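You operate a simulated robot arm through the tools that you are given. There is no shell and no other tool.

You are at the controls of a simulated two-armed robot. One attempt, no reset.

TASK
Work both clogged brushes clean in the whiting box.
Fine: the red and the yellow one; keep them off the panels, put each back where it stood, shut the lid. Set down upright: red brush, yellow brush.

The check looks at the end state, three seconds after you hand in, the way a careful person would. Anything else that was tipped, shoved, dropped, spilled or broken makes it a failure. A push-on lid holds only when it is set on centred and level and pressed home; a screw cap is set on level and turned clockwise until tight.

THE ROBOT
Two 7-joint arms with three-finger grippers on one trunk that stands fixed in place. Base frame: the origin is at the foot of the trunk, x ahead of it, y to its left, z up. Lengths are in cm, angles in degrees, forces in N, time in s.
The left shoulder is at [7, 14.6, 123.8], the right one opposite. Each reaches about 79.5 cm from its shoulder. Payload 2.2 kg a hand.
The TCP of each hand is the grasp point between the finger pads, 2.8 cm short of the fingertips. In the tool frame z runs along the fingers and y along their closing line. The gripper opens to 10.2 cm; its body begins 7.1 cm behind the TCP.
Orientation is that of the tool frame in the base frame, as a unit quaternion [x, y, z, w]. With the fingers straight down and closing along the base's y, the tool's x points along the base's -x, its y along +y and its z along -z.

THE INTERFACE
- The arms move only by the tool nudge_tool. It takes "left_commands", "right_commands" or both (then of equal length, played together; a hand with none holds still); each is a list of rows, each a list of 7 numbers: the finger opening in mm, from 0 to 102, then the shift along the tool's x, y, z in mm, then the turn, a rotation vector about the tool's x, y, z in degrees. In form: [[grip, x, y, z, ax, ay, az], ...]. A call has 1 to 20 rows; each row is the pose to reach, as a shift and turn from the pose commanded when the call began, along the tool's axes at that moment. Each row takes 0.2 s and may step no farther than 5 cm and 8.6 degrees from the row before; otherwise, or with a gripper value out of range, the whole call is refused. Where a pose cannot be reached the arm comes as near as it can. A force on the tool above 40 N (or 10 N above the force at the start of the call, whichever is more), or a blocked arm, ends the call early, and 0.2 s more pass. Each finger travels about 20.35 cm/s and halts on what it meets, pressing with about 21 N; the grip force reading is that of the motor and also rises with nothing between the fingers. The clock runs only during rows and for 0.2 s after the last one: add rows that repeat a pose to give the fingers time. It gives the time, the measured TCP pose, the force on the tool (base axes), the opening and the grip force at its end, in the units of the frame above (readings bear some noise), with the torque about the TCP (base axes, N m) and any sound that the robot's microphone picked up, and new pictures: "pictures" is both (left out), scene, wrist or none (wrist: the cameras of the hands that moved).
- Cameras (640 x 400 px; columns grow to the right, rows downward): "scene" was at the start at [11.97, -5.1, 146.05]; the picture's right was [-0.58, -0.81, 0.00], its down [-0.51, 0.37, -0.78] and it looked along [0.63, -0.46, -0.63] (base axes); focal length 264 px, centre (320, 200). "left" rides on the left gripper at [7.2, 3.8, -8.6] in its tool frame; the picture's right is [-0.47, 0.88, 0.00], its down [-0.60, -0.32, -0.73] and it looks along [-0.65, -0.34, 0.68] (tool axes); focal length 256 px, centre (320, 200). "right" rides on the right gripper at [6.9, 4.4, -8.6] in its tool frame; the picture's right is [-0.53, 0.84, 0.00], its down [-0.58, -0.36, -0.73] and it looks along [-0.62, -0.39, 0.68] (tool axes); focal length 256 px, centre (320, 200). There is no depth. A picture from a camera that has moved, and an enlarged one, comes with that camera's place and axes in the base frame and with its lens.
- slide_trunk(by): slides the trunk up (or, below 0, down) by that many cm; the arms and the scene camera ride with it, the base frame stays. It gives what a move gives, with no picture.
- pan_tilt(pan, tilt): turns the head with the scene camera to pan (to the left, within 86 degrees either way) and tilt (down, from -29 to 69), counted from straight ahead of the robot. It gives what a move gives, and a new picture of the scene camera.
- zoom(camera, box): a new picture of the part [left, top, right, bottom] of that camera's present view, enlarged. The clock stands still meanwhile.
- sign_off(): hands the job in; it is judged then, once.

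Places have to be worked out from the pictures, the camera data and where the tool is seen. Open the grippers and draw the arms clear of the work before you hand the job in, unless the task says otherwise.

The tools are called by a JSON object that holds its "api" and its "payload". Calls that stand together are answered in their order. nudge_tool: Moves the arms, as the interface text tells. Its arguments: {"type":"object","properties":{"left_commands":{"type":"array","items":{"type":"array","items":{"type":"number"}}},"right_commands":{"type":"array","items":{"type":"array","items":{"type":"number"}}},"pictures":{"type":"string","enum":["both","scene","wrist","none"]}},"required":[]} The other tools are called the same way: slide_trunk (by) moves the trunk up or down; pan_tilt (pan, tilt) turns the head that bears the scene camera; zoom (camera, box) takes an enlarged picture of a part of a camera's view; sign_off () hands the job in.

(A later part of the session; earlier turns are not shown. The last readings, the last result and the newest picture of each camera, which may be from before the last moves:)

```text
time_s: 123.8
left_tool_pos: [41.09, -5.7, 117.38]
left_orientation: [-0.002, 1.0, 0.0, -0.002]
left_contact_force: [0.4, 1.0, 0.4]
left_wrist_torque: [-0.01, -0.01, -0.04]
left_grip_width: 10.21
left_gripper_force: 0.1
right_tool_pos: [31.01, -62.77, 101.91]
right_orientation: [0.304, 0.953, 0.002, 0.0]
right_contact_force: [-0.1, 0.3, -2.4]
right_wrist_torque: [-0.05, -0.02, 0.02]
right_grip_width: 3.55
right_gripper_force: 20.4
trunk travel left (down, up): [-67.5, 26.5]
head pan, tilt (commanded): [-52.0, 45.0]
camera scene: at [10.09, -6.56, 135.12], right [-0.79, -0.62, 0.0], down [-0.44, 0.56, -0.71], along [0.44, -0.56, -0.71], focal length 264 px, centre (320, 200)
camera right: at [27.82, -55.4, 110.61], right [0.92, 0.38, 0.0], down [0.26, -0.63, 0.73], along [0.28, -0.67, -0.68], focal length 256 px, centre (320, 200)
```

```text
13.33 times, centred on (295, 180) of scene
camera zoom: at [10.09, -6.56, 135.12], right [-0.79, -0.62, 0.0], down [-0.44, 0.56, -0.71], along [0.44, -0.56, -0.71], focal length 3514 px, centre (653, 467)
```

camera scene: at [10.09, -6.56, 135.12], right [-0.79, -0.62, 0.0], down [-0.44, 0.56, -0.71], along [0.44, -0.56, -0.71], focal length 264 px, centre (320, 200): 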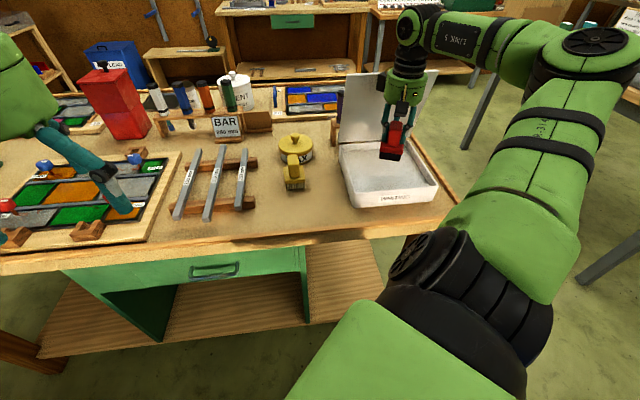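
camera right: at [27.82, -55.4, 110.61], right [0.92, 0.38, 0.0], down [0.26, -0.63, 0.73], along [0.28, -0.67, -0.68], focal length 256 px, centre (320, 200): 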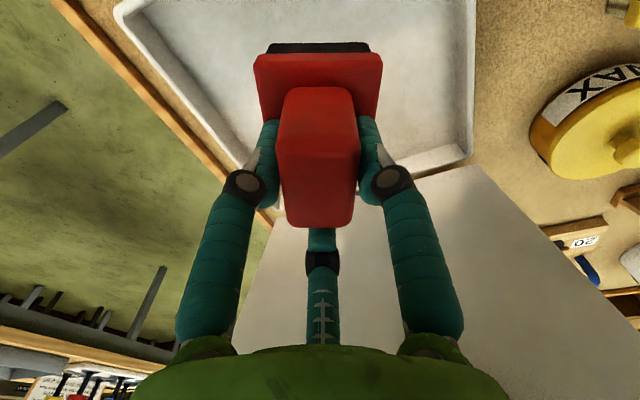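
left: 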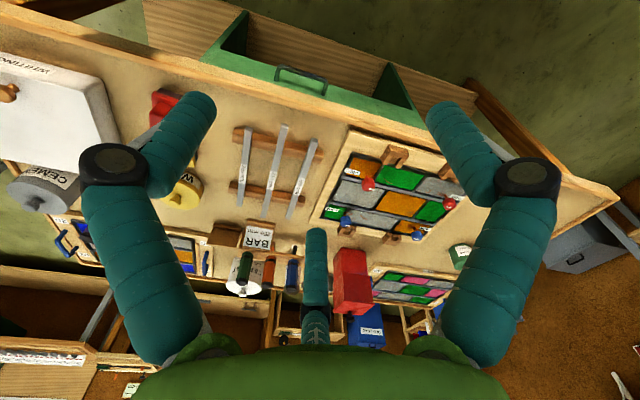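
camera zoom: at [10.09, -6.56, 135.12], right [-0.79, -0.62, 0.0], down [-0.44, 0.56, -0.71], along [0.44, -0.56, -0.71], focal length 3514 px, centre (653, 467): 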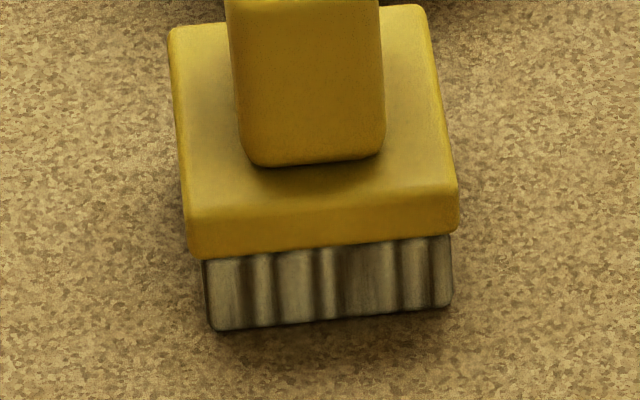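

The black shows faint bristle streaks, and it saturated there from the earlier grey; likely its own clean colour. To be thorough I run one more firm pass at the pressure the yellow one got.

{"api": "nudge_tool", "payload": {"right_commands": [[10, 0, 0, 40, 0, 0, 0], [10, 0, 0, 70, 0, 0, 0], [10, 0, 0, 80, 0, 0, 0], [10, 0, 20, 80, 0, 0, 0], [10, 0, 40, 80, 0, 0, 0], [10, 0, 20, 80, 0, 0, 0], [10, 0, 0, 80, 0, 0, 0], [10, 0, -20, 80, 0, 0, 0], [10, 0, -40, 80, 0, 0, 0], [10, 0, -20, 80, 0, 0, 0], [10, 0, 0, 80, 0, 0, 0], [10, 0, 20, 80, 0, 0, 0], [10, 0, 40, 80, 0, 0, 0], [10, 0, 20, 80, 0, 0, 0], [10, 0, 0, 80, 0, 0, 0], [10, 0, -20, 80, 0, 0, 0], [10, 0, -40, 80, 0, 0, 0], [10, 0, -20, 80, 0, 0, 0], [10, 0, 0, 80, 0, 0, 0], [10, 0, 0, 80, 0, 0, 0]], "pictures": "none"}}

{"api": "nudge_tool", "payload": {"right_commands": [[10, 0, 20, 1, 0, 0, 0], [10, 0, 40, 1, 0, 0, 0], [10, 0, 20, 1, 0, 0, 0], [10, 0, 0, 1, 0, 0, 0], [10, 0, -20, 1, 0, 0, 0], [10, 0, -40, 1, 0, 0, 0], [10, 0, -20, 1, 0, 0, 0], [10, 0, 0, 1, 0, 0, 0], [10, 20, 20, 1, 0, 0, 0], [10, 0, 0, 1, 0, 0, 0], [10, -20, -20, 1, 0, 0, 0], [10, 0, 0, 1, 0, 0, 0], [10, 0, 0, -20, 0, 0, 0], [10, 0, 0, -50, 0, 0, 0], [10, 0, 0, -80, 0, 0, 0], [10, 0, 0, -80, 0, 0, 0]], "pictures": "both"}}

{"api": "zoom", "payload": {"camera": "scene", "box": [370, 145, 402, 165]}}

{"api": "zoom", "payload": {"camera": "right", "box": [260, 35, 380, 65]}}

```text
time_s: 128.0
left_tool_pos: [40.78, -5.49, 117.45]
left_orientation: [-0.001, 1.0, 0.0, 0.001]
left_contact_force: [0.2, -1.1, -1.4]
left_wrist_torque: [-0.01, -0.01, 0.0]
left_grip_width: 10.21
left_gripper_force: 0.0
right_tool_pos: [31.01, -62.77, 94.36]
right_orientation: [0.303, 0.953, 0.001, 0.001]
right_contact_force: [-2.0, -2.1, 10.0]
right_wrist_torque: [-0.28, 0.31, -0.06]
right_grip_width: 3.59
right_gripper_force: 20.8
trunk travel left (down, up): [-67.5, 26.5]
head pan, tilt (commanded): [-52.0, 45.0]
```

```text
time_s: 131.4
left_tool_pos: [41.15, -5.64, 117.3]
left_orientation: [-0.002, 1.0, 0.0, 0.0]
left_contact_force: [0.8, 0.6, 0.5]
left_wrist_torque: [0.02, 0.05, 0.01]
left_grip_width: 10.2
left_gripper_force: 0.1
right_tool_pos: [30.96, -62.87, 102.35]
right_orientation: [0.303, 0.953, 0.001, 0.001]
right_contact_force: [-0.3, 0.9, -2.7]
right_wrist_torque: [0.01, -0.02, 0.03]
right_grip_width: 3.57
right_gripper_force: 20.9
trunk travel left (down, up): [-67.5, 26.5]
head pan, tilt (commanded): [-52.0, 45.0]
camera scene: at [10.06, -6.6, 135.12], right [-0.79, -0.62, 0.0], down [-0.44, 0.56, -0.71], along [0.44, -0.56, -0.71], focal length 264 px, centre (320, 200)
camera right: at [27.71, -55.39, 110.97], right [0.92, 0.38, 0.0], down [0.26, -0.63, 0.73], along [0.28, -0.67, -0.68], focal length 256 px, centre (320, 200)
```

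scene: 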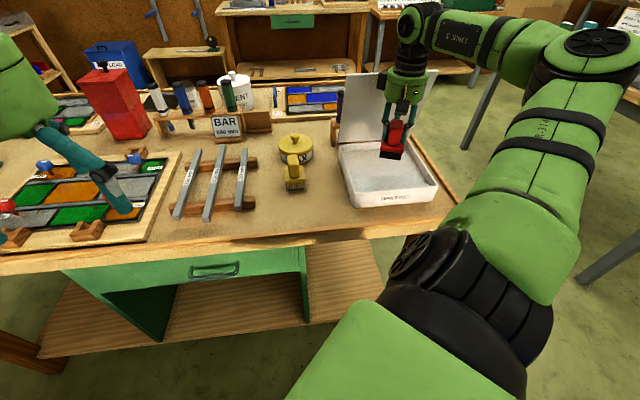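
right: 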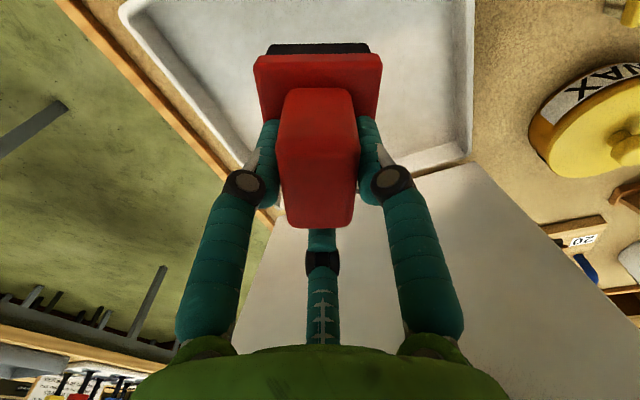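

```text
16.00 times, centred on (386, 155) of scene
camera zoom: at [10.06, -6.6, 135.12], right [-0.79, -0.62, 0.0], down [-0.44, 0.56, -0.71], along [0.44, -0.56, -0.71], focal length 4217 px, centre (-736, 920)
```

zoom: 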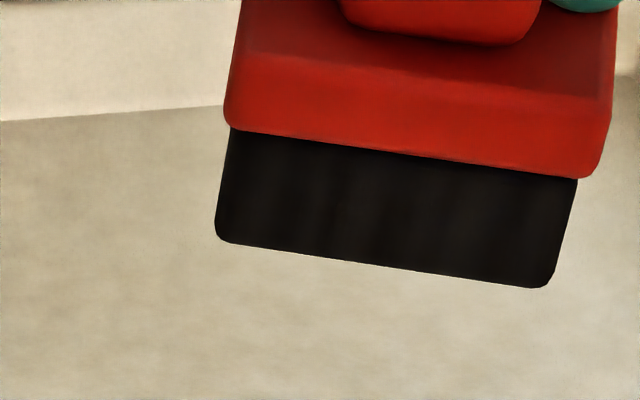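

```text
5.33 times, centred on (320, 50) of right
camera zoom: at [27.71, -55.39, 110.97], right [0.92, 0.38, 0.0], down [0.26, -0.63, 0.73], along [0.28, -0.67, -0.68], focal length 1365 px, centre (320, 1000)
```

zoom: 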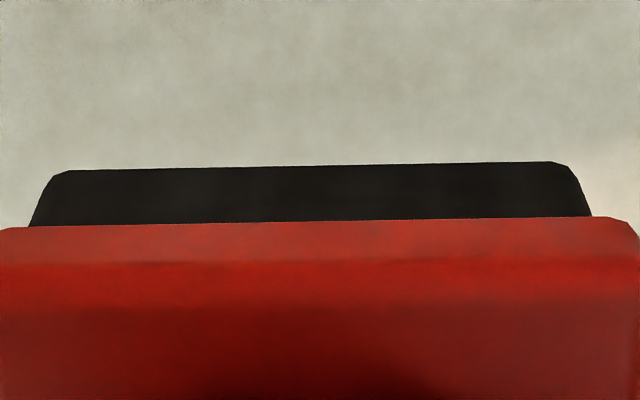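

No change at all — saturated. For certainty I try one last pass pressed ~3 mm deeper, so the force reaches what the yellow brush saw.

{"api": "nudge_tool", "payload": {"right_commands": [[10, 0, 0, 40, 0, 0, 0], [10, 0, 0, 70, 0, 0, 0], [10, 0, 0, 82, 0, 0, 0], [10, 0, 0, 82, 0, 0, 0]], "pictures": "none"}}

{"api": "nudge_tool", "payload": {"right_commands": [[10, 0, 20, 2, 0, 0, 0], [10, 0, 40, 2, 0, 0, 0], [10, 0, 20, 2, 0, 0, 0], [10, 0, 0, 2, 0, 0, 0], [10, 0, -20, 2, 0, 0, 0], [10, 0, -40, 2, 0, 0, 0], [10, 0, -20, 2, 0, 0, 0], [10, 0, 0, 2, 0, 0, 0], [10, 0, 20, 2, 0, 0, 0], [10, 0, 40, 2, 0, 0, 0], [10, 0, 20, 2, 0, 0, 0], [10, 0, 0, 2, 0, 0, 0], [10, 0, -20, 2, 0, 0, 0], [10, 0, -40, 2, 0, 0, 0], [10, 0, -20, 2, 0, 0, 0]], "pictures": "none"}}

{"api": "nudge_tool", "payload": {"right_commands": [[10, 0, 15, -20, 0, 0, 0], [10, 0, 15, -50, 0, 0, 0], [10, 0, 15, -82, 0, 0, 0], [10, 0, 15, -82, 0, 0, 0]], "pictures": "both"}}

{"api": "zoom", "payload": {"camera": "scene", "box": [310, 60, 450, 225]}}

{"api": "zoom", "payload": {"camera": "right", "box": [220, 0, 420, 120]}}

```text
time_s: 132.4
left_tool_pos: [41.01, -5.29, 117.44]
left_orientation: [-0.002, 1.0, -0.002, 0.0]
left_contact_force: [0.1, -0.4, -0.9]
left_wrist_torque: [0.02, 0.0, 0.01]
left_grip_width: 10.2
left_gripper_force: 0.0
right_tool_pos: [30.84, -62.55, 94.38]
right_orientation: [0.304, 0.953, -0.001, 0.004]
right_contact_force: [1.7, -5.4, 21.3]
right_wrist_torque: [0.32, 0.52, 0.04]
right_grip_width: 3.53
right_gripper_force: 21.0
trunk travel left (down, up): [-67.5, 26.5]
head pan, tilt (commanded): [-52.0, 45.0]
```

```text
time_s: 135.6
left_tool_pos: [40.58, -5.43, 117.57]
left_orientation: [-0.001, 1.0, -0.001, 0.002]
left_contact_force: [-0.4, 0.1, 0.0]
left_wrist_torque: [0.05, -0.01, -0.04]
left_grip_width: 10.19
left_gripper_force: 0.0
right_tool_pos: [29.24, -64.63, 94.38]
right_orientation: [0.305, 0.952, -0.004, 0.003]
right_contact_force: [-6.1, -9.2, 29.7]
right_wrist_torque: [0.07, 0.56, 0.18]
right_grip_width: 3.55
right_gripper_force: 21.3
trunk travel left (down, up): [-67.5, 26.5]
head pan, tilt (commanded): [-52.0, 45.0]
```

```text
time_s: 136.6
left_tool_pos: [41.05, -5.61, 117.26]
left_orientation: [-0.001, 1.0, 0.0, -0.001]
left_contact_force: [0.0, -0.6, -0.3]
left_wrist_torque: [0.02, -0.02, -0.04]
left_grip_width: 10.18
left_gripper_force: 0.2
right_tool_pos: [30.43, -63.39, 102.32]
right_orientation: [0.304, 0.953, 0.001, 0.001]
right_contact_force: [0.0, -0.5, -1.7]
right_wrist_torque: [-0.02, 0.0, 0.0]
right_grip_width: 3.55
right_gripper_force: 21.1
trunk travel left (down, up): [-67.5, 26.5]
head pan, tilt (commanded): [-52.0, 45.0]
camera scene: at [10.03, -6.58, 135.12], right [-0.79, -0.62, 0.0], down [-0.44, 0.56, -0.71], along [0.44, -0.56, -0.71], focal length 264 px, centre (320, 200)
camera right: at [27.29, -56.03, 110.95], right [0.92, 0.38, 0.0], down [0.26, -0.63, 0.73], along [0.28, -0.67, -0.68], focal length 256 px, centre (320, 200)
```

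scene: 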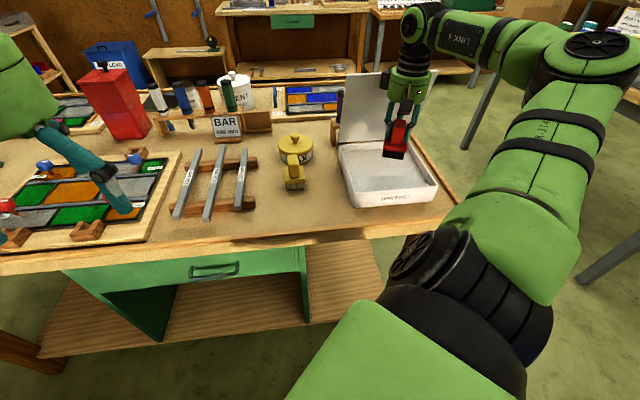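
right: 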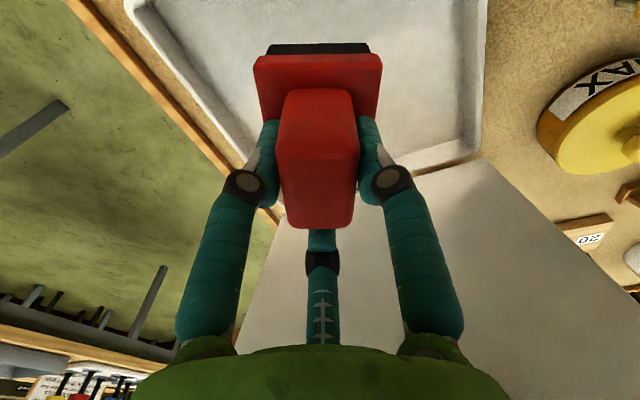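

```text
2.42 times, centred on (380, 142) of scene
camera zoom: at [10.03, -6.58, 135.12], right [-0.79, -0.62, 0.0], down [-0.44, 0.56, -0.71], along [0.44, -0.56, -0.71], focal length 639 px, centre (174, 339)
```

zoom: 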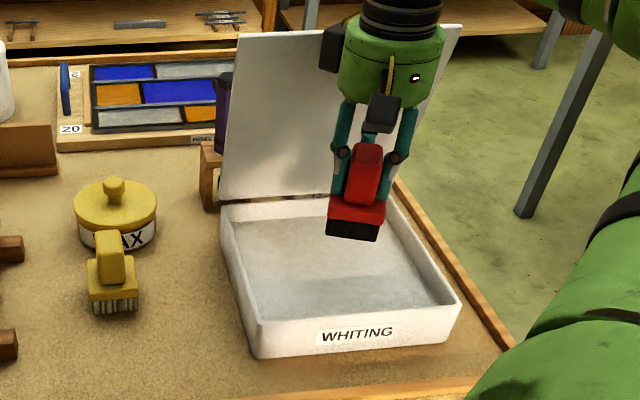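

```text
3.20 times, centred on (320, 60) of right
camera zoom: at [27.29, -56.03, 110.95], right [0.92, 0.38, 0.0], down [0.26, -0.63, 0.73], along [0.28, -0.67, -0.68], focal length 819 px, centre (320, 648)
```

zoom: 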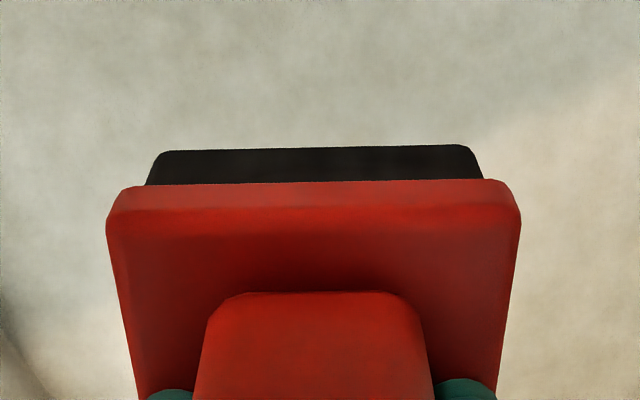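

Even at 20–30 N nothing changes further: black is the red brush's clean bristle colour. I carry it back to its place.

{"api": "nudge_tool", "payload": {"right_commands": [[10, 0, 0, -22, 0, 0, 0], [10, 3, 36, -22, 0, 0, 0], [10, 6, 72, -22, 0, 0, -4], [10, 8, 108, -22, 0, 0, -8], [10, 11, 144, -22, 0, 0, -12], [10, 14, 180, -22, 0, 0, -16], [10, 16, 216, -22, 0, 0, -20], [10, 19, 252, -22, 0, 0, -20], [10, 19, 252, -22, 0, 0, -20]], "pictures": "none"}}

{"api": "nudge_tool", "payload": {"right_commands": [[10, 0, 0, 40, 0, 0, 0], [10, 0, 0, 80, 0, 0, 0], [10, 0, 0, 108, 0, 0, 0], [10, 0, 0, 118, 0, 0, 0], [10, 0, 0, 118, 0, 0, 0]], "pictures": "both"}}

{"api": "zoom", "payload": {"camera": "scene", "box": [260, 130, 340, 230]}}

```text
time_s: 138.6
left_tool_pos: [41.0, -5.68, 117.42]
left_orientation: [-0.002, 1.0, 0.0, 0.0]
left_contact_force: [-0.6, -0.4, 0.5]
left_wrist_torque: [0.04, -0.03, -0.03]
left_grip_width: 10.18
left_gripper_force: 0.1
right_tool_pos: [43.69, -41.32, 104.16]
right_orientation: [0.133, 0.991, 0.001, 0.002]
right_contact_force: [-0.9, -0.9, -1.3]
right_wrist_torque: [-0.02, 0.0, 0.0]
right_grip_width: 3.52
right_gripper_force: 20.9
trunk travel left (down, up): [-67.5, 26.5]
head pan, tilt (commanded): [-52.0, 45.0]
```

```text
time_s: 139.8
left_tool_pos: [41.01, -5.65, 117.45]
left_orientation: [-0.002, 1.0, 0.0, -0.001]
left_contact_force: [-0.4, -0.5, 0.3]
left_wrist_torque: [-0.01, 0.01, 0.0]
left_grip_width: 10.2
left_gripper_force: 0.0
right_tool_pos: [43.35, -41.32, 92.36]
right_orientation: [0.134, 0.991, 0.0, 0.001]
right_contact_force: [0.2, 0.3, -2.2]
right_wrist_torque: [-0.01, -0.03, 0.0]
right_grip_width: 3.56
right_gripper_force: 21.2
trunk travel left (down, up): [-67.5, 26.5]
head pan, tilt (commanded): [-52.0, 45.0]
camera scene: at [10.0, -6.5, 135.13], right [-0.79, -0.62, 0.0], down [-0.44, 0.56, -0.71], along [0.44, -0.56, -0.71], focal length 264 px, centre (320, 200)
camera right: at [37.84, -35.47, 101.1], right [0.74, 0.67, 0.0], down [0.46, -0.51, 0.73], along [0.49, -0.54, -0.68], focal length 256 px, centre (320, 200)
```

scene: 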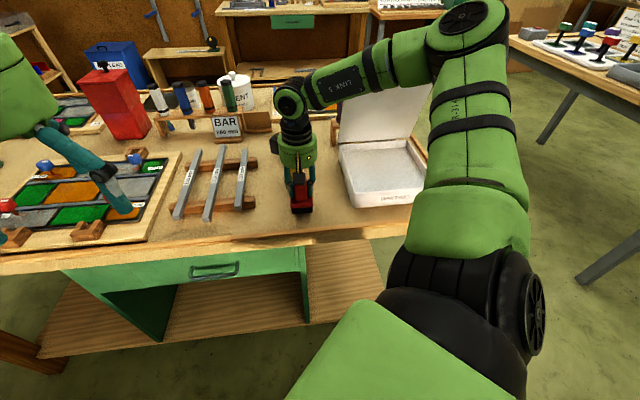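
right: 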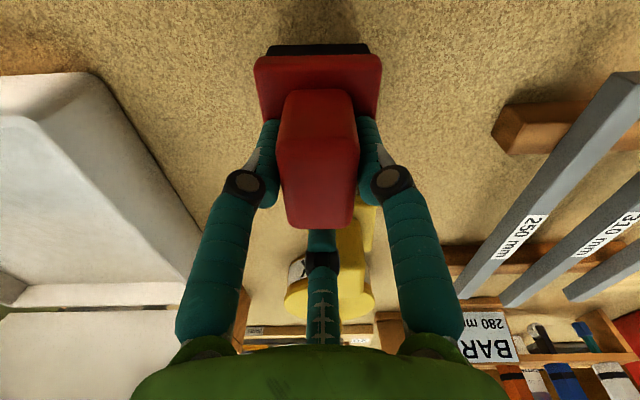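

```text
4.00 times, centred on (300, 180) of scene
camera zoom: at [10.0, -6.5, 135.13], right [-0.79, -0.62, 0.0], down [-0.44, 0.56, -0.71], along [0.44, -0.56, -0.71], focal length 1054 px, centre (400, 280)
```

zoom: 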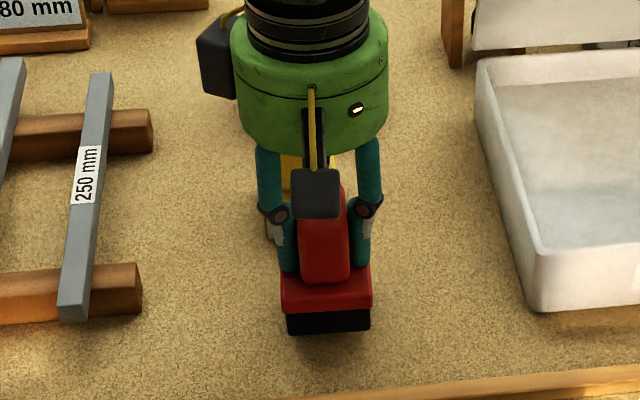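

About 1 cm above the bench and 3° off; I turn it 3° and set it down.

{"api": "nudge_tool", "payload": {"right_commands": [[10, 1, -1.5, 0, 0, 0, 3], [10, 1, -1.5, 5, 0, 0, 3], [10, 1, -1.5, 9, 0, 0, 3], [10, 1, -1.5, 11, 0, 0, 3], [10, 1, -1.5, 11, 0, 0, 3]], "pictures": "scene"}}

{"api": "zoom", "payload": {"camera": "scene", "box": [260, 130, 340, 230]}}

```text
time_s: 141.0
left_tool_pos: [41.03, -5.74, 117.31]
left_orientation: [-0.002, 1.0, 0.0, 0.0]
left_contact_force: [-0.3, -0.3, 0.0]
left_wrist_torque: [0.01, 0.01, 0.01]
left_grip_width: 10.19
left_gripper_force: 0.0
right_tool_pos: [43.42, -41.49, 91.47]
right_orientation: [0.159, 0.987, 0.001, 0.001]
right_contact_force: [0.6, -0.4, -2.0]
right_wrist_torque: [0.01, -0.02, -0.01]
right_grip_width: 3.55
right_gripper_force: 21.2
trunk travel left (down, up): [-67.5, 26.5]
head pan, tilt (commanded): [-52.0, 45.0]
camera scene: at [10.03, -6.5, 135.13], right [-0.79, -0.62, 0.0], down [-0.44, 0.56, -0.71], along [0.44, -0.56, -0.71], focal length 264 px, centre (320, 200)
```

scene: 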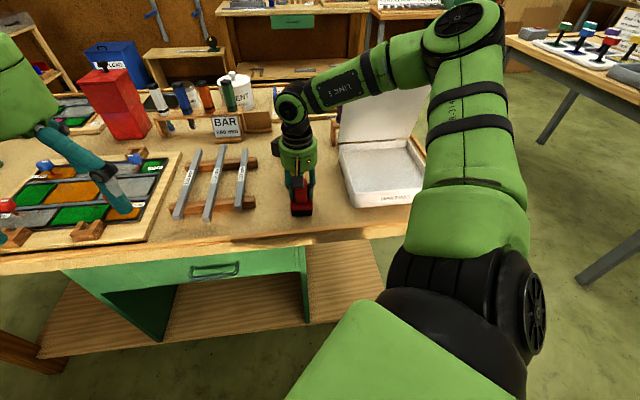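

```text
4.00 times, centred on (300, 180) of scene
camera zoom: at [10.03, -6.5, 135.13], right [-0.79, -0.62, 0.0], down [-0.44, 0.56, -0.71], along [0.44, -0.56, -0.71], focal length 1054 px, centre (400, 280)
```

zoom: 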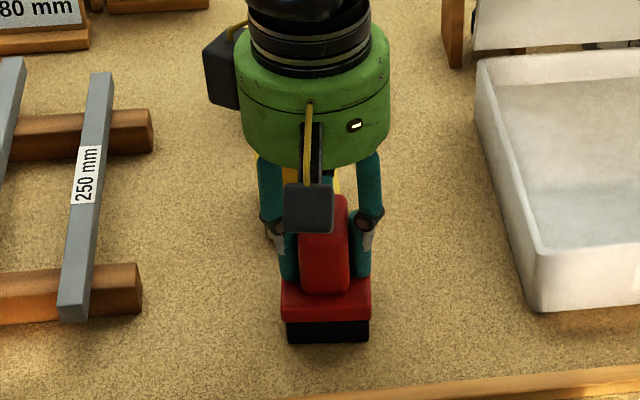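

Not quite touching yet. I lower 2.5 mm more with a 2 mm shift right, until the bench takes the weight.

{"api": "nudge_tool", "payload": {"right_commands": [[10, 1, -2, 1, 0, 0, 0], [10, 1, -2, 2.5, 0, 0, 0], [10, 1, -2, 2.5, 0, 0, 0]], "pictures": "none"}}

```text
time_s: 141.8
left_tool_pos: [40.91, -5.47, 117.54]
left_orientation: [-0.002, 1.0, 0.0, -0.001]
left_contact_force: [-0.2, 0.4, -1.4]
left_wrist_torque: [-0.03, 0.01, 0.02]
left_grip_width: 10.18
left_gripper_force: 0.0
right_tool_pos: [43.2, -41.66, 91.35]
right_orientation: [0.158, 0.987, 0.0, 0.003]
right_contact_force: [2.2, -0.8, 10.2]
right_wrist_torque: [-0.4, -0.05, 0.1]
right_grip_width: 3.55
right_gripper_force: 21.1
trunk travel left (down, up): [-67.5, 26.5]
head pan, tilt (commanded): [-52.0, 45.0]
```

It stands on the bench (10 N). I ease off 1.5 mm, release and rise straight up.

{"api": "nudge_tool", "payload": {"right_commands": [[10, 0, 0, -1.5, 0, 0, 0], [45, 0, 0, -1.5, 0, 0, 0], [68, 0, 0, -1.5, 0, 0, 0], [68, 0, 0, -1.5, 0, 0, 0], [68, 0, 0, -15, 0, 0, 0], [68, 0, 0, -50, 0, 0, 0], [68, 0, 0, -90, 0, 0, 0], [68, 0, 0, -130, 0, 0, 0], [68, 0, 0, -130, 0, 0, 0]], "pictures": "both"}}

{"api": "zoom", "payload": {"camera": "scene", "box": [260, 130, 340, 230]}}

{"api": "zoom", "payload": {"camera": "right", "box": [220, 0, 420, 200]}}

```text
time_s: 143.8
left_tool_pos: [41.07, -5.59, 117.41]
left_orientation: [-0.002, 1.0, 0.0, 0.0]
left_contact_force: [1.4, -0.1, 0.9]
left_wrist_torque: [0.04, 0.01, 0.01]
left_grip_width: 10.19
left_gripper_force: 0.1
right_tool_pos: [43.31, -41.73, 103.94]
right_orientation: [0.159, 0.987, 0.001, 0.002]
right_contact_force: [-0.4, -0.5, 0.1]
right_wrist_torque: [0.03, 0.02, 0.0]
right_grip_width: 6.82
right_gripper_force: 0.2
trunk travel left (down, up): [-67.5, 26.5]
head pan, tilt (commanded): [-52.0, 45.0]
camera scene: at [10.04, -6.52, 135.13], right [-0.79, -0.62, 0.0], down [-0.44, 0.56, -0.71], along [0.44, -0.56, -0.71], focal length 264 px, centre (320, 200)
camera right: at [38.01, -35.56, 112.56], right [0.77, 0.63, 0.0], down [0.43, -0.53, 0.73], along [0.46, -0.56, -0.68], focal length 256 px, centre (320, 200)
```

scene: 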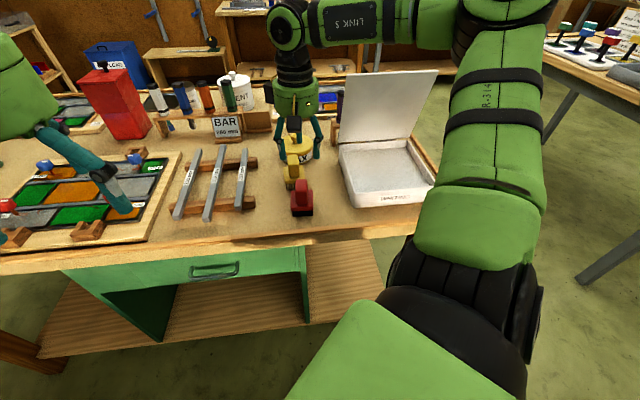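
right: 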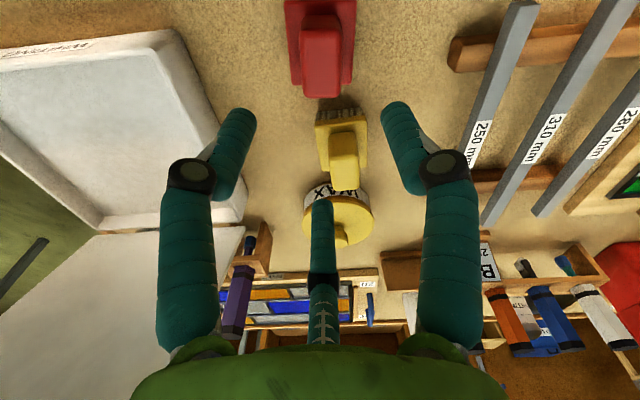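

```text
4.00 times, centred on (300, 180) of scene
camera zoom: at [10.04, -6.52, 135.13], right [-0.79, -0.62, 0.0], down [-0.44, 0.56, -0.71], along [0.44, -0.56, -0.71], focal length 1054 px, centre (400, 280)
```

zoom: 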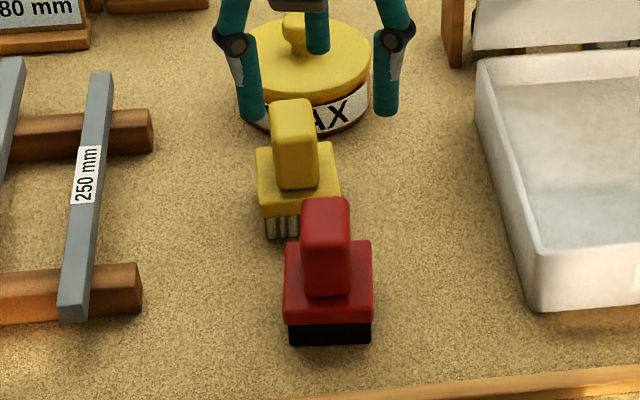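

```text
2.00 times, centred on (320, 100) of right
camera zoom: at [38.01, -35.56, 112.56], right [0.77, 0.63, 0.0], down [0.43, -0.53, 0.73], along [0.46, -0.56, -0.68], focal length 512 px, centre (320, 400)
```

zoom: 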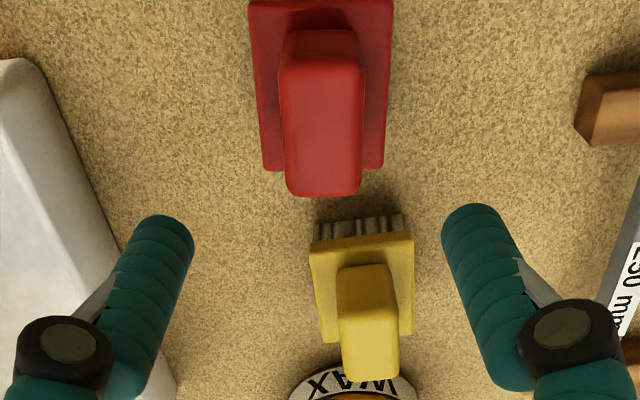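

Both brushes are back, upright. I enlarge the red bristles once more under bench light to judge their state.

{"api": "zoom", "payload": {"camera": "scene", "box": [285, 185, 321, 219]}}

```text
11.76 times, centred on (303, 202) of scene
camera zoom: at [10.04, -6.52, 135.13], right [-0.79, -0.62, 0.0], down [-0.44, 0.56, -0.71], along [0.44, -0.56, -0.71], focal length 3101 px, centre (520, 176)
```

zoom: 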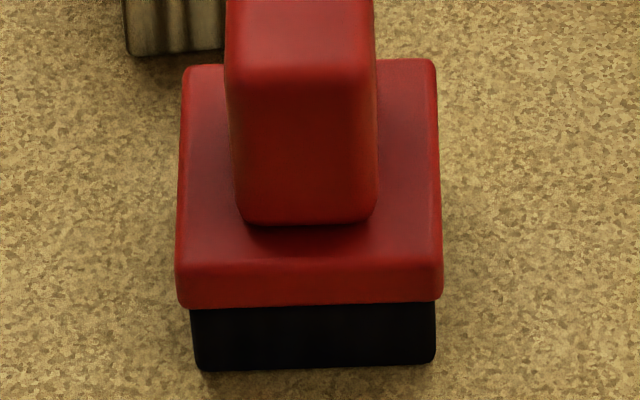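

The brush looks right: black fibres, clean edges. Now the lid: I raise the trunk back 10 cm for the reach I had before, and check the readings.

{"api": "slide_trunk", "payload": {"by": 10}}

{"api": "zoom", "payload": {"camera": "scene", "box": [310, 80, 470, 260]}}

```text
time_s: 145.1
left_tool_pos: [40.97, -5.58, 127.48]
left_orientation: [-0.002, 1.0, 0.0, 0.0]
left_contact_force: [0.1, 0.9, 0.5]
left_wrist_torque: [0.01, 0.01, 0.01]
left_grip_width: 10.2
left_gripper_force: 0.2
right_tool_pos: [43.33, -41.79, 113.75]
right_orientation: [0.159, 0.987, 0.0, 0.001]
right_contact_force: [0.1, 1.0, 0.2]
right_wrist_torque: [-0.02, -0.03, -0.03]
right_grip_width: 6.81
right_gripper_force: 0.0
trunk travel left (down, up): [-77.5, 16.5]
head pan, tilt (commanded): [-52.0, 45.0]
```

```text
2.22 times, centred on (390, 170) of scene
camera zoom: at [10.03, -6.49, 145.13], right [-0.79, -0.62, 0.0], down [-0.44, 0.56, -0.71], along [0.44, -0.56, -0.71], focal length 586 px, centre (164, 267)
```

zoom: 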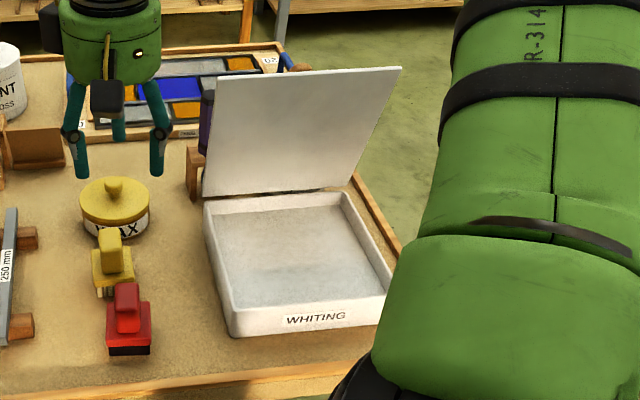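

Lid stands at about 78°, top edge near w≈-4.5, z≈113. I move in front of it, high, turn the hand to the bench heading and close the fingers.

{"api": "nudge_tool", "payload": {"right_commands": [[68, 5, -10, -40, 0, 0, 3], [50, 17, -45, -72, 0, 0, 9], [30, 30, -80, -72, 0, 0, 15], [10, 42, -110, -72, 0, 0, 21], [0, 53, -140, -72, 0, 0, 26.7], [0, 63, -166, -72, 0, 0, 26.7], [0, 63, -166, -72, 0, 0, 26.7]], "pictures": "scene"}}

```text
time_s: 146.7
left_tool_pos: [41.09, -5.57, 127.38]
left_orientation: [-0.001, 1.0, -0.001, 0.0]
left_contact_force: [0.8, 0.9, -0.3]
left_wrist_torque: [-0.02, 0.01, -0.02]
left_grip_width: 10.22
left_gripper_force: 0.2
right_tool_pos: [32.13, -55.65, 121.09]
right_orientation: [0.384, 0.923, 0.0, 0.001]
right_contact_force: [0.0, 0.2, -0.2]
right_wrist_torque: [-0.03, 0.02, 0.01]
right_grip_width: 0.24
right_gripper_force: 20.8
trunk travel left (down, up): [-77.5, 16.5]
head pan, tilt (commanded): [-52.0, 45.0]
camera scene: at [10.07, -6.41, 145.13], right [-0.79, -0.62, 0.0], down [-0.44, 0.56, -0.71], along [0.44, -0.56, -0.71], focal length 264 px, centre (320, 200)
```

scene: 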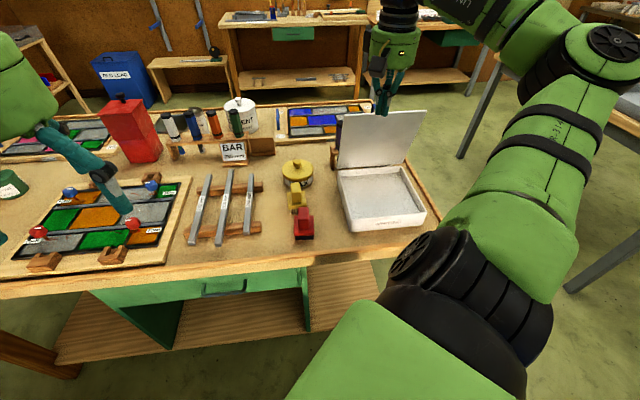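

In place. Now I pitch the hand 45° forward.

{"api": "nudge_tool", "payload": {"right_commands": [[0, 0, 0, 0, 0, -7.5, 0], [0, 0, 0, 0, 0, -15, 0], [0, 0, 0, 0, 0, -22.5, 0], [0, 0, 0, 0, 0, -30, 0], [0, 0, 0, 0, 0, -37.5, 0], [0, 0, 0, 0, 0, -45, 0], [0, 0, 0, 0, 0, -45, 0]], "pictures": "both"}}

```text
time_s: 148.3
left_tool_pos: [41.07, -5.71, 127.41]
left_orientation: [-0.003, 1.0, 0.0, 0.0]
left_contact_force: [-0.2, 0.0, 1.1]
left_wrist_torque: [-0.02, -0.01, -0.01]
left_grip_width: 10.22
left_gripper_force: 0.0
right_tool_pos: [32.23, -55.42, 121.07]
right_orientation: [0.354, 0.853, -0.145, 0.355]
right_contact_force: [-0.1, 0.0, 0.0]
right_wrist_torque: [-0.01, -0.02, -0.01]
right_grip_width: 0.22
right_gripper_force: 20.8
trunk travel left (down, up): [-77.5, 16.5]
head pan, tilt (commanded): [-52.0, 45.0]
camera scene: at [10.03, -6.51, 145.13], right [-0.79, -0.62, 0.0], down [-0.44, 0.56, -0.71], along [0.44, -0.56, -0.71], focal length 264 px, centre (320, 200)
camera right: at [27.39, -44.73, 122.27], right [0.86, 0.33, 0.38], down [-0.34, -0.18, 0.92], along [0.37, -0.93, -0.04], focal length 256 px, centre (320, 200)
```

scene: 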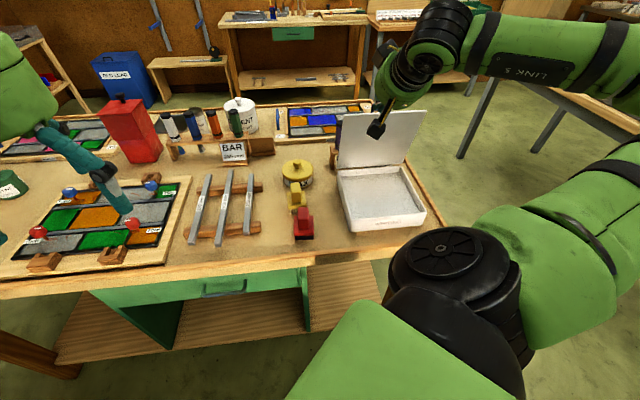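
right: 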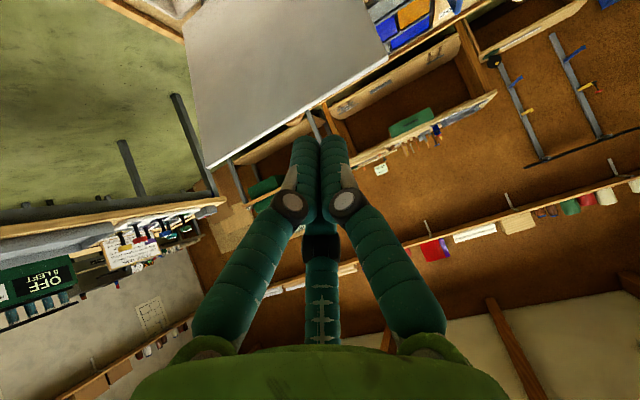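

Hand is pitched and well above the lid. I reach over the lid's top edge, staying high, then lower the fingers behind it (left of the knob).

{"api": "nudge_tool", "payload": {"right_commands": [[0, -25, 0, 25, 0, 0, 0], [0, -50, 0, 50, 0, 0, 0], [0, -75, 0, 75, 0, 0, 0], [0, -99, 0, 99, 0, 0, 0], [0, -99, 0, 99, 0, 0, 0]], "pictures": "both"}}

{"api": "zoom", "payload": {"camera": "scene", "box": [310, 60, 470, 240]}}

```text
time_s: 149.5
left_tool_pos: [40.95, -5.63, 127.34]
left_orientation: [-0.002, 1.0, -0.001, 0.0]
left_contact_force: [-0.2, 0.3, 0.4]
left_wrist_torque: [0.01, 0.01, -0.01]
left_grip_width: 10.2
left_gripper_force: 0.0
right_tool_pos: [41.98, -65.23, 120.92]
right_orientation: [0.354, 0.853, -0.145, 0.354]
right_contact_force: [-0.2, 0.1, 0.4]
right_wrist_torque: [0.02, 0.0, -0.02]
right_grip_width: 0.23
right_gripper_force: 20.9
trunk travel left (down, up): [-77.5, 16.5]
head pan, tilt (commanded): [-52.0, 45.0]
camera scene: at [9.93, -6.44, 145.14], right [-0.79, -0.62, 0.0], down [-0.44, 0.56, -0.71], along [0.44, -0.56, -0.71], focal length 264 px, centre (320, 200)
camera right: at [37.34, -54.42, 122.17], right [0.86, 0.33, 0.38], down [-0.34, -0.18, 0.92], along [0.37, -0.93, -0.05], focal length 256 px, centre (320, 200)
```

scene: 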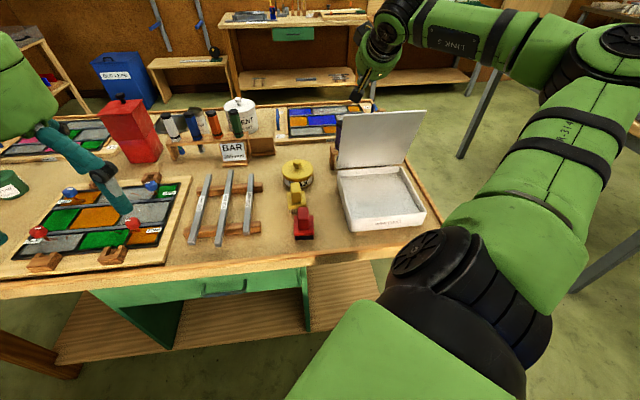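
right: 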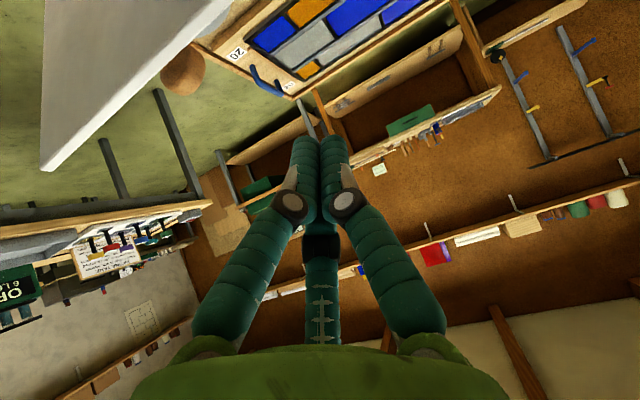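

```text
2.22 times, centred on (390, 150) of scene
camera zoom: at [9.93, -6.44, 145.14], right [-0.79, -0.62, 0.0], down [-0.44, 0.56, -0.71], along [0.44, -0.56, -0.71], focal length 586 px, centre (164, 311)
```

zoom: 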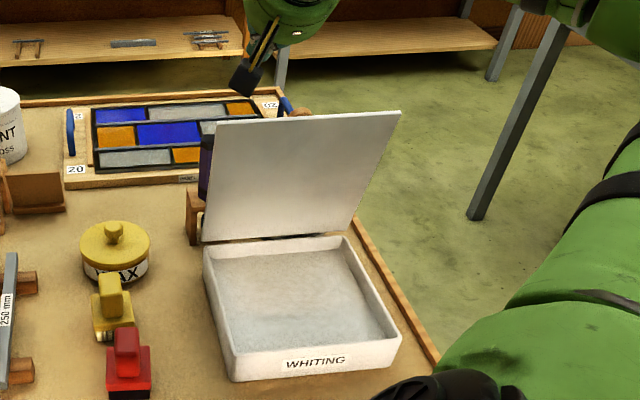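

The fingers are above and behind the lid's top edge, clear of the knob. I lower them about 6.5 cm behind the lid.

{"api": "nudge_tool", "payload": {"right_commands": [[0, 16, 0, 16, 0, 0, 0], [0, 32, 0, 32, 0, 0, 0], [0, 46, 0, 46, 0, 0, 0], [0, 46, 0, 46, 0, 0, 0]], "pictures": "both"}}

{"api": "zoom", "payload": {"camera": "scene", "box": [310, 60, 470, 240]}}

```text
time_s: 150.5
left_tool_pos: [40.99, -5.59, 127.44]
left_orientation: [-0.001, 1.0, -0.001, 0.0]
left_contact_force: [0.2, -0.7, -1.4]
left_wrist_torque: [-0.03, 0.03, 0.02]
left_grip_width: 10.19
left_gripper_force: 0.0
right_tool_pos: [41.9, -65.37, 114.37]
right_orientation: [0.354, 0.853, -0.146, 0.354]
right_contact_force: [-0.5, 0.2, -0.1]
right_wrist_torque: [0.02, 0.02, -0.01]
right_grip_width: 0.22
right_gripper_force: 20.7
trunk travel left (down, up): [-77.5, 16.5]
head pan, tilt (commanded): [-52.0, 45.0]
camera scene: at [10.03, -6.5, 145.13], right [-0.79, -0.62, 0.0], down [-0.44, 0.56, -0.71], along [0.44, -0.56, -0.71], focal length 264 px, centre (320, 200)
camera right: at [37.16, -54.66, 115.59], right [0.86, 0.33, 0.38], down [-0.34, -0.18, 0.92], along [0.37, -0.93, -0.05], focal length 256 px, centre (320, 200)
```

scene: 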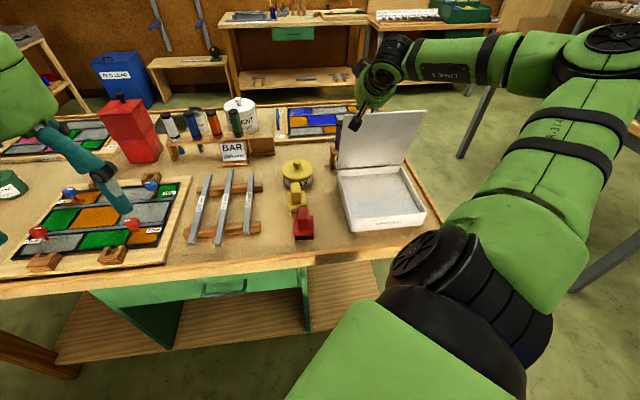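
right: 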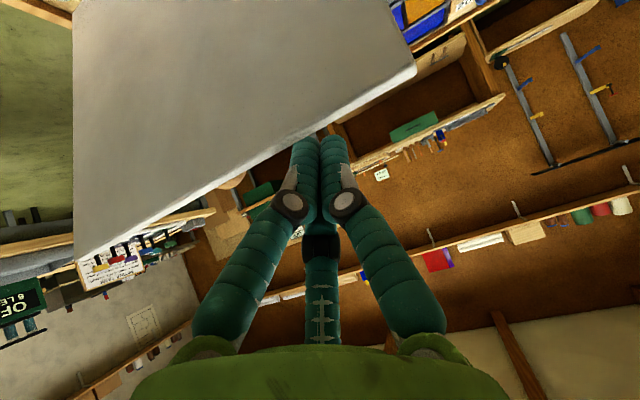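

```text
2.22 times, centred on (390, 150) of scene
camera zoom: at [10.03, -6.5, 145.13], right [-0.79, -0.62, 0.0], down [-0.44, 0.56, -0.71], along [0.44, -0.56, -0.71], focal length 586 px, centre (164, 311)
```

zoom: 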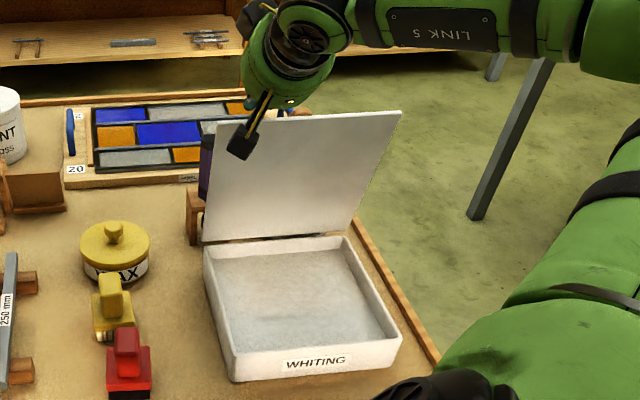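

Finger tips now hook over the back of the top edge. I lower 8 mm more and pull the lid forward along its arc to about 60°.

{"api": "nudge_tool", "payload": {"right_commands": [[0, 5.7, 0, 5.7, 0, 0, 0], [0, 12.4, 0, -2.5, 0, 0, 0], [0, 25.8, 0, -10.3, 0, 0, 0], [0, 39.9, 0, -17.3, 0, 0, 0], [0, 57.6, 0, -25.1, 0, 0, 0], [0, 76, 0, -30.8, 0, 0, 0], [0, 76, 0, -30.8, 0, 0, 0]], "pictures": "both"}}

{"api": "zoom", "payload": {"camera": "scene", "box": [310, 60, 470, 240]}}

```text
time_s: 152.1
left_tool_pos: [41.09, -5.7, 127.26]
left_orientation: [-0.002, 1.0, 0.0, 0.0]
left_contact_force: [0.2, -0.5, 0.5]
left_wrist_torque: [0.0, 0.0, 0.02]
left_grip_width: 10.21
left_gripper_force: 0.1
right_tool_pos: [36.53, -60.08, 111.42]
right_orientation: [0.354, 0.853, -0.146, 0.354]
right_contact_force: [0.8, 0.3, 0.0]
right_wrist_torque: [-0.01, -0.01, 0.02]
right_grip_width: 0.19
right_gripper_force: 20.9
trunk travel left (down, up): [-77.5, 16.5]
head pan, tilt (commanded): [-52.0, 45.0]
camera scene: at [10.03, -6.51, 145.13], right [-0.79, -0.62, 0.0], down [-0.44, 0.56, -0.71], along [0.44, -0.56, -0.71], focal length 264 px, centre (320, 200)
camera right: at [31.75, -49.33, 112.59], right [0.86, 0.33, 0.38], down [-0.34, -0.18, 0.92], along [0.37, -0.93, -0.05], focal length 256 px, centre (320, 200)
```

scene: 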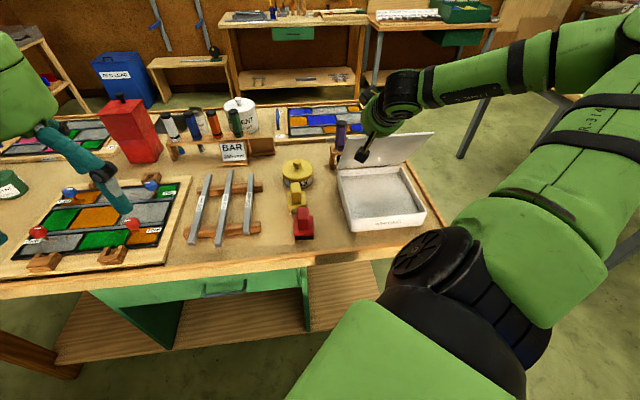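
right: 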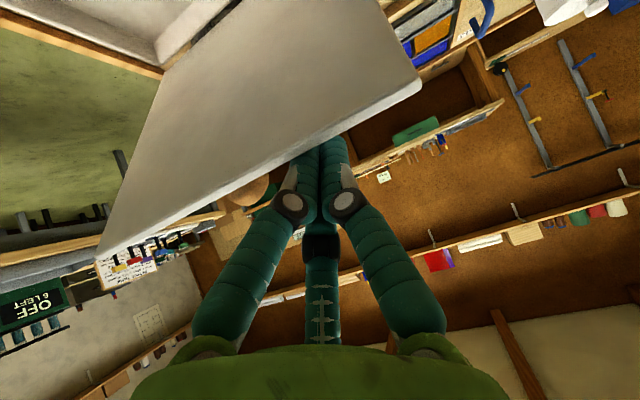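

```text
2.22 times, centred on (390, 150) of scene
camera zoom: at [10.03, -6.51, 145.13], right [-0.79, -0.62, 0.0], down [-0.44, 0.56, -0.71], along [0.44, -0.56, -0.71], focal length 586 px, centre (164, 311)
```

zoom: 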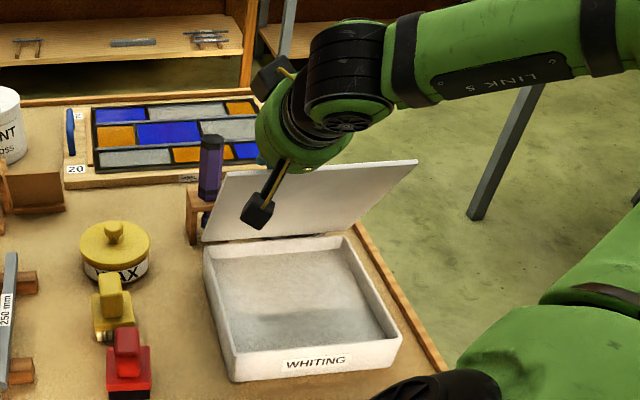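

The lid follows smoothly, now about 62°. I carry on down the arc to about 25°.

{"api": "nudge_tool", "payload": {"right_commands": [[0, 18.4, 0, -4.2, 0, 0, 0], [0, 37.5, 0, -6.4, 0, 0, 0], [0, 56.6, 0, -7.1, 0, 0, 0], [0, 69.3, 0, -7.1, 0, 0, 0], [0, 83.4, 0, -5.7, 0, 0, 0], [0, 100.4, 0, -2.8, 0, 0, 0], [0, 116.7, 0, 0.7, 0, 0, 0], [0, 116.7, 0, 0.7, 0, 0, 0]], "pictures": "both"}}

{"api": "zoom", "payload": {"camera": "scene", "box": [310, 60, 470, 240]}}

```text
time_s: 153.9
left_tool_pos: [40.95, -5.59, 127.36]
left_orientation: [-0.002, 1.0, -0.002, 0.0]
left_contact_force: [-0.3, -0.2, 0.0]
left_wrist_torque: [-0.02, -0.02, -0.03]
left_grip_width: 10.21
left_gripper_force: 0.1
right_tool_pos: [30.7, -54.08, 103.05]
right_orientation: [0.354, 0.853, -0.145, 0.354]
right_contact_force: [0.5, 0.2, 0.3]
right_wrist_torque: [-0.01, -0.03, 0.0]
right_grip_width: 0.23
right_gripper_force: 21.5
trunk travel left (down, up): [-77.5, 16.5]
head pan, tilt (commanded): [-52.0, 45.0]
camera scene: at [10.01, -6.46, 145.13], right [-0.79, -0.62, 0.0], down [-0.44, 0.56, -0.71], along [0.44, -0.56, -0.71], focal length 264 px, centre (320, 200)
camera right: at [25.97, -43.35, 104.33], right [0.86, 0.33, 0.38], down [-0.34, -0.18, 0.92], along [0.37, -0.93, -0.05], focal length 256 px, centre (320, 200)
```

scene: 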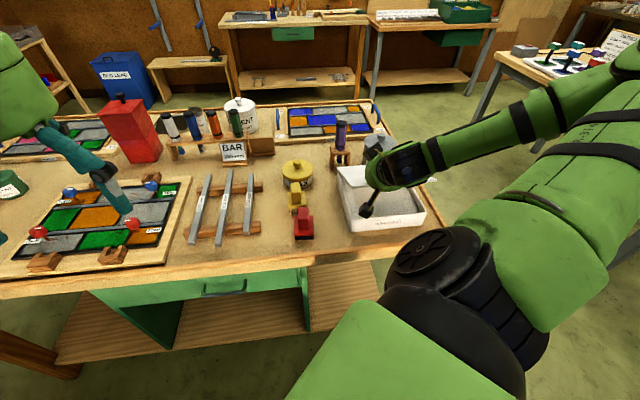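
right: 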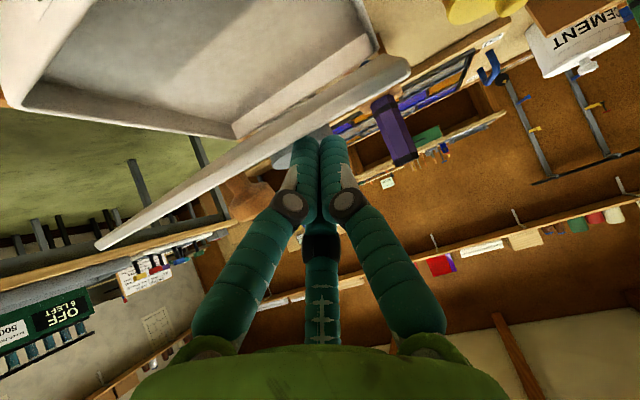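

```text
2.22 times, centred on (390, 150) of scene
camera zoom: at [10.01, -6.46, 145.13], right [-0.79, -0.62, 0.0], down [-0.44, 0.56, -0.71], along [0.44, -0.56, -0.71], focal length 586 px, centre (164, 311)
```

zoom: 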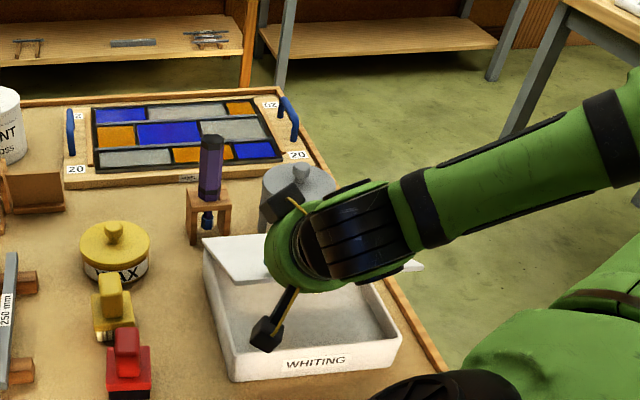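

About 27° now. I continue pushing it down gently to closed, watching the force.

{"api": "nudge_tool", "payload": {"right_commands": [[0, 15.6, 0, 5.7, 0, 0, 0], [0, 30.4, 0, 12, 0, 0, 0], [0, 45.2, 0, 19.8, 0, 0, 0], [0, 59.7, 0, 28.6, 0, 0, 0], [0, 67.9, 0, 35.4, 0, 0, 0], [0, 67.9, 0, 35.4, 0, 0, 0]], "pictures": "both"}}

{"api": "zoom", "payload": {"camera": "scene", "box": [310, 100, 470, 260]}}

```text
time_s: 155.3
left_tool_pos: [41.1, -5.54, 127.42]
left_orientation: [-0.001, 1.0, 0.0, 0.0]
left_contact_force: [0.8, -0.1, -0.3]
left_wrist_torque: [-0.01, -0.02, 0.0]
left_grip_width: 10.19
left_gripper_force: 0.1
right_tool_pos: [29.21, -52.58, 95.78]
right_orientation: [0.352, 0.854, -0.145, 0.355]
right_contact_force: [0.2, -0.4, 0.4]
right_wrist_torque: [-0.01, 0.04, 0.01]
right_grip_width: 0.2
right_gripper_force: 21.0
trunk travel left (down, up): [-77.5, 16.5]
head pan, tilt (commanded): [-52.0, 45.0]
camera scene: at [10.03, -6.47, 145.13], right [-0.79, -0.62, 0.0], down [-0.44, 0.56, -0.71], along [0.44, -0.56, -0.71], focal length 264 px, centre (320, 200)
camera right: at [24.4, -41.83, 97.03], right [0.86, 0.33, 0.38], down [-0.34, -0.18, 0.92], along [0.37, -0.93, -0.05], focal length 256 px, centre (320, 200)
```

scene: 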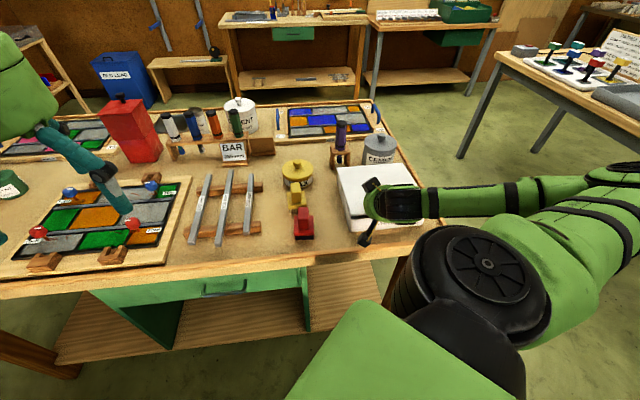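
right: 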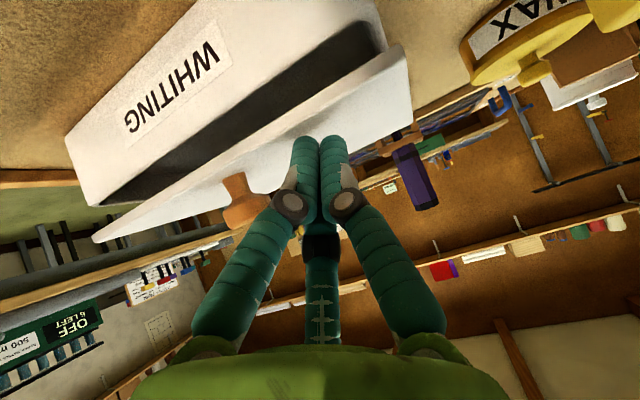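

```text
2.50 times, centred on (390, 180) of scene
camera zoom: at [10.03, -6.47, 145.13], right [-0.79, -0.62, 0.0], down [-0.44, 0.56, -0.71], along [0.44, -0.56, -0.71], focal length 659 px, centre (145, 250)
```

zoom: 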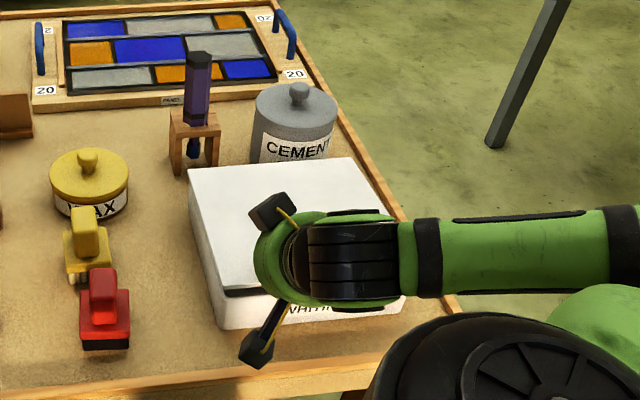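

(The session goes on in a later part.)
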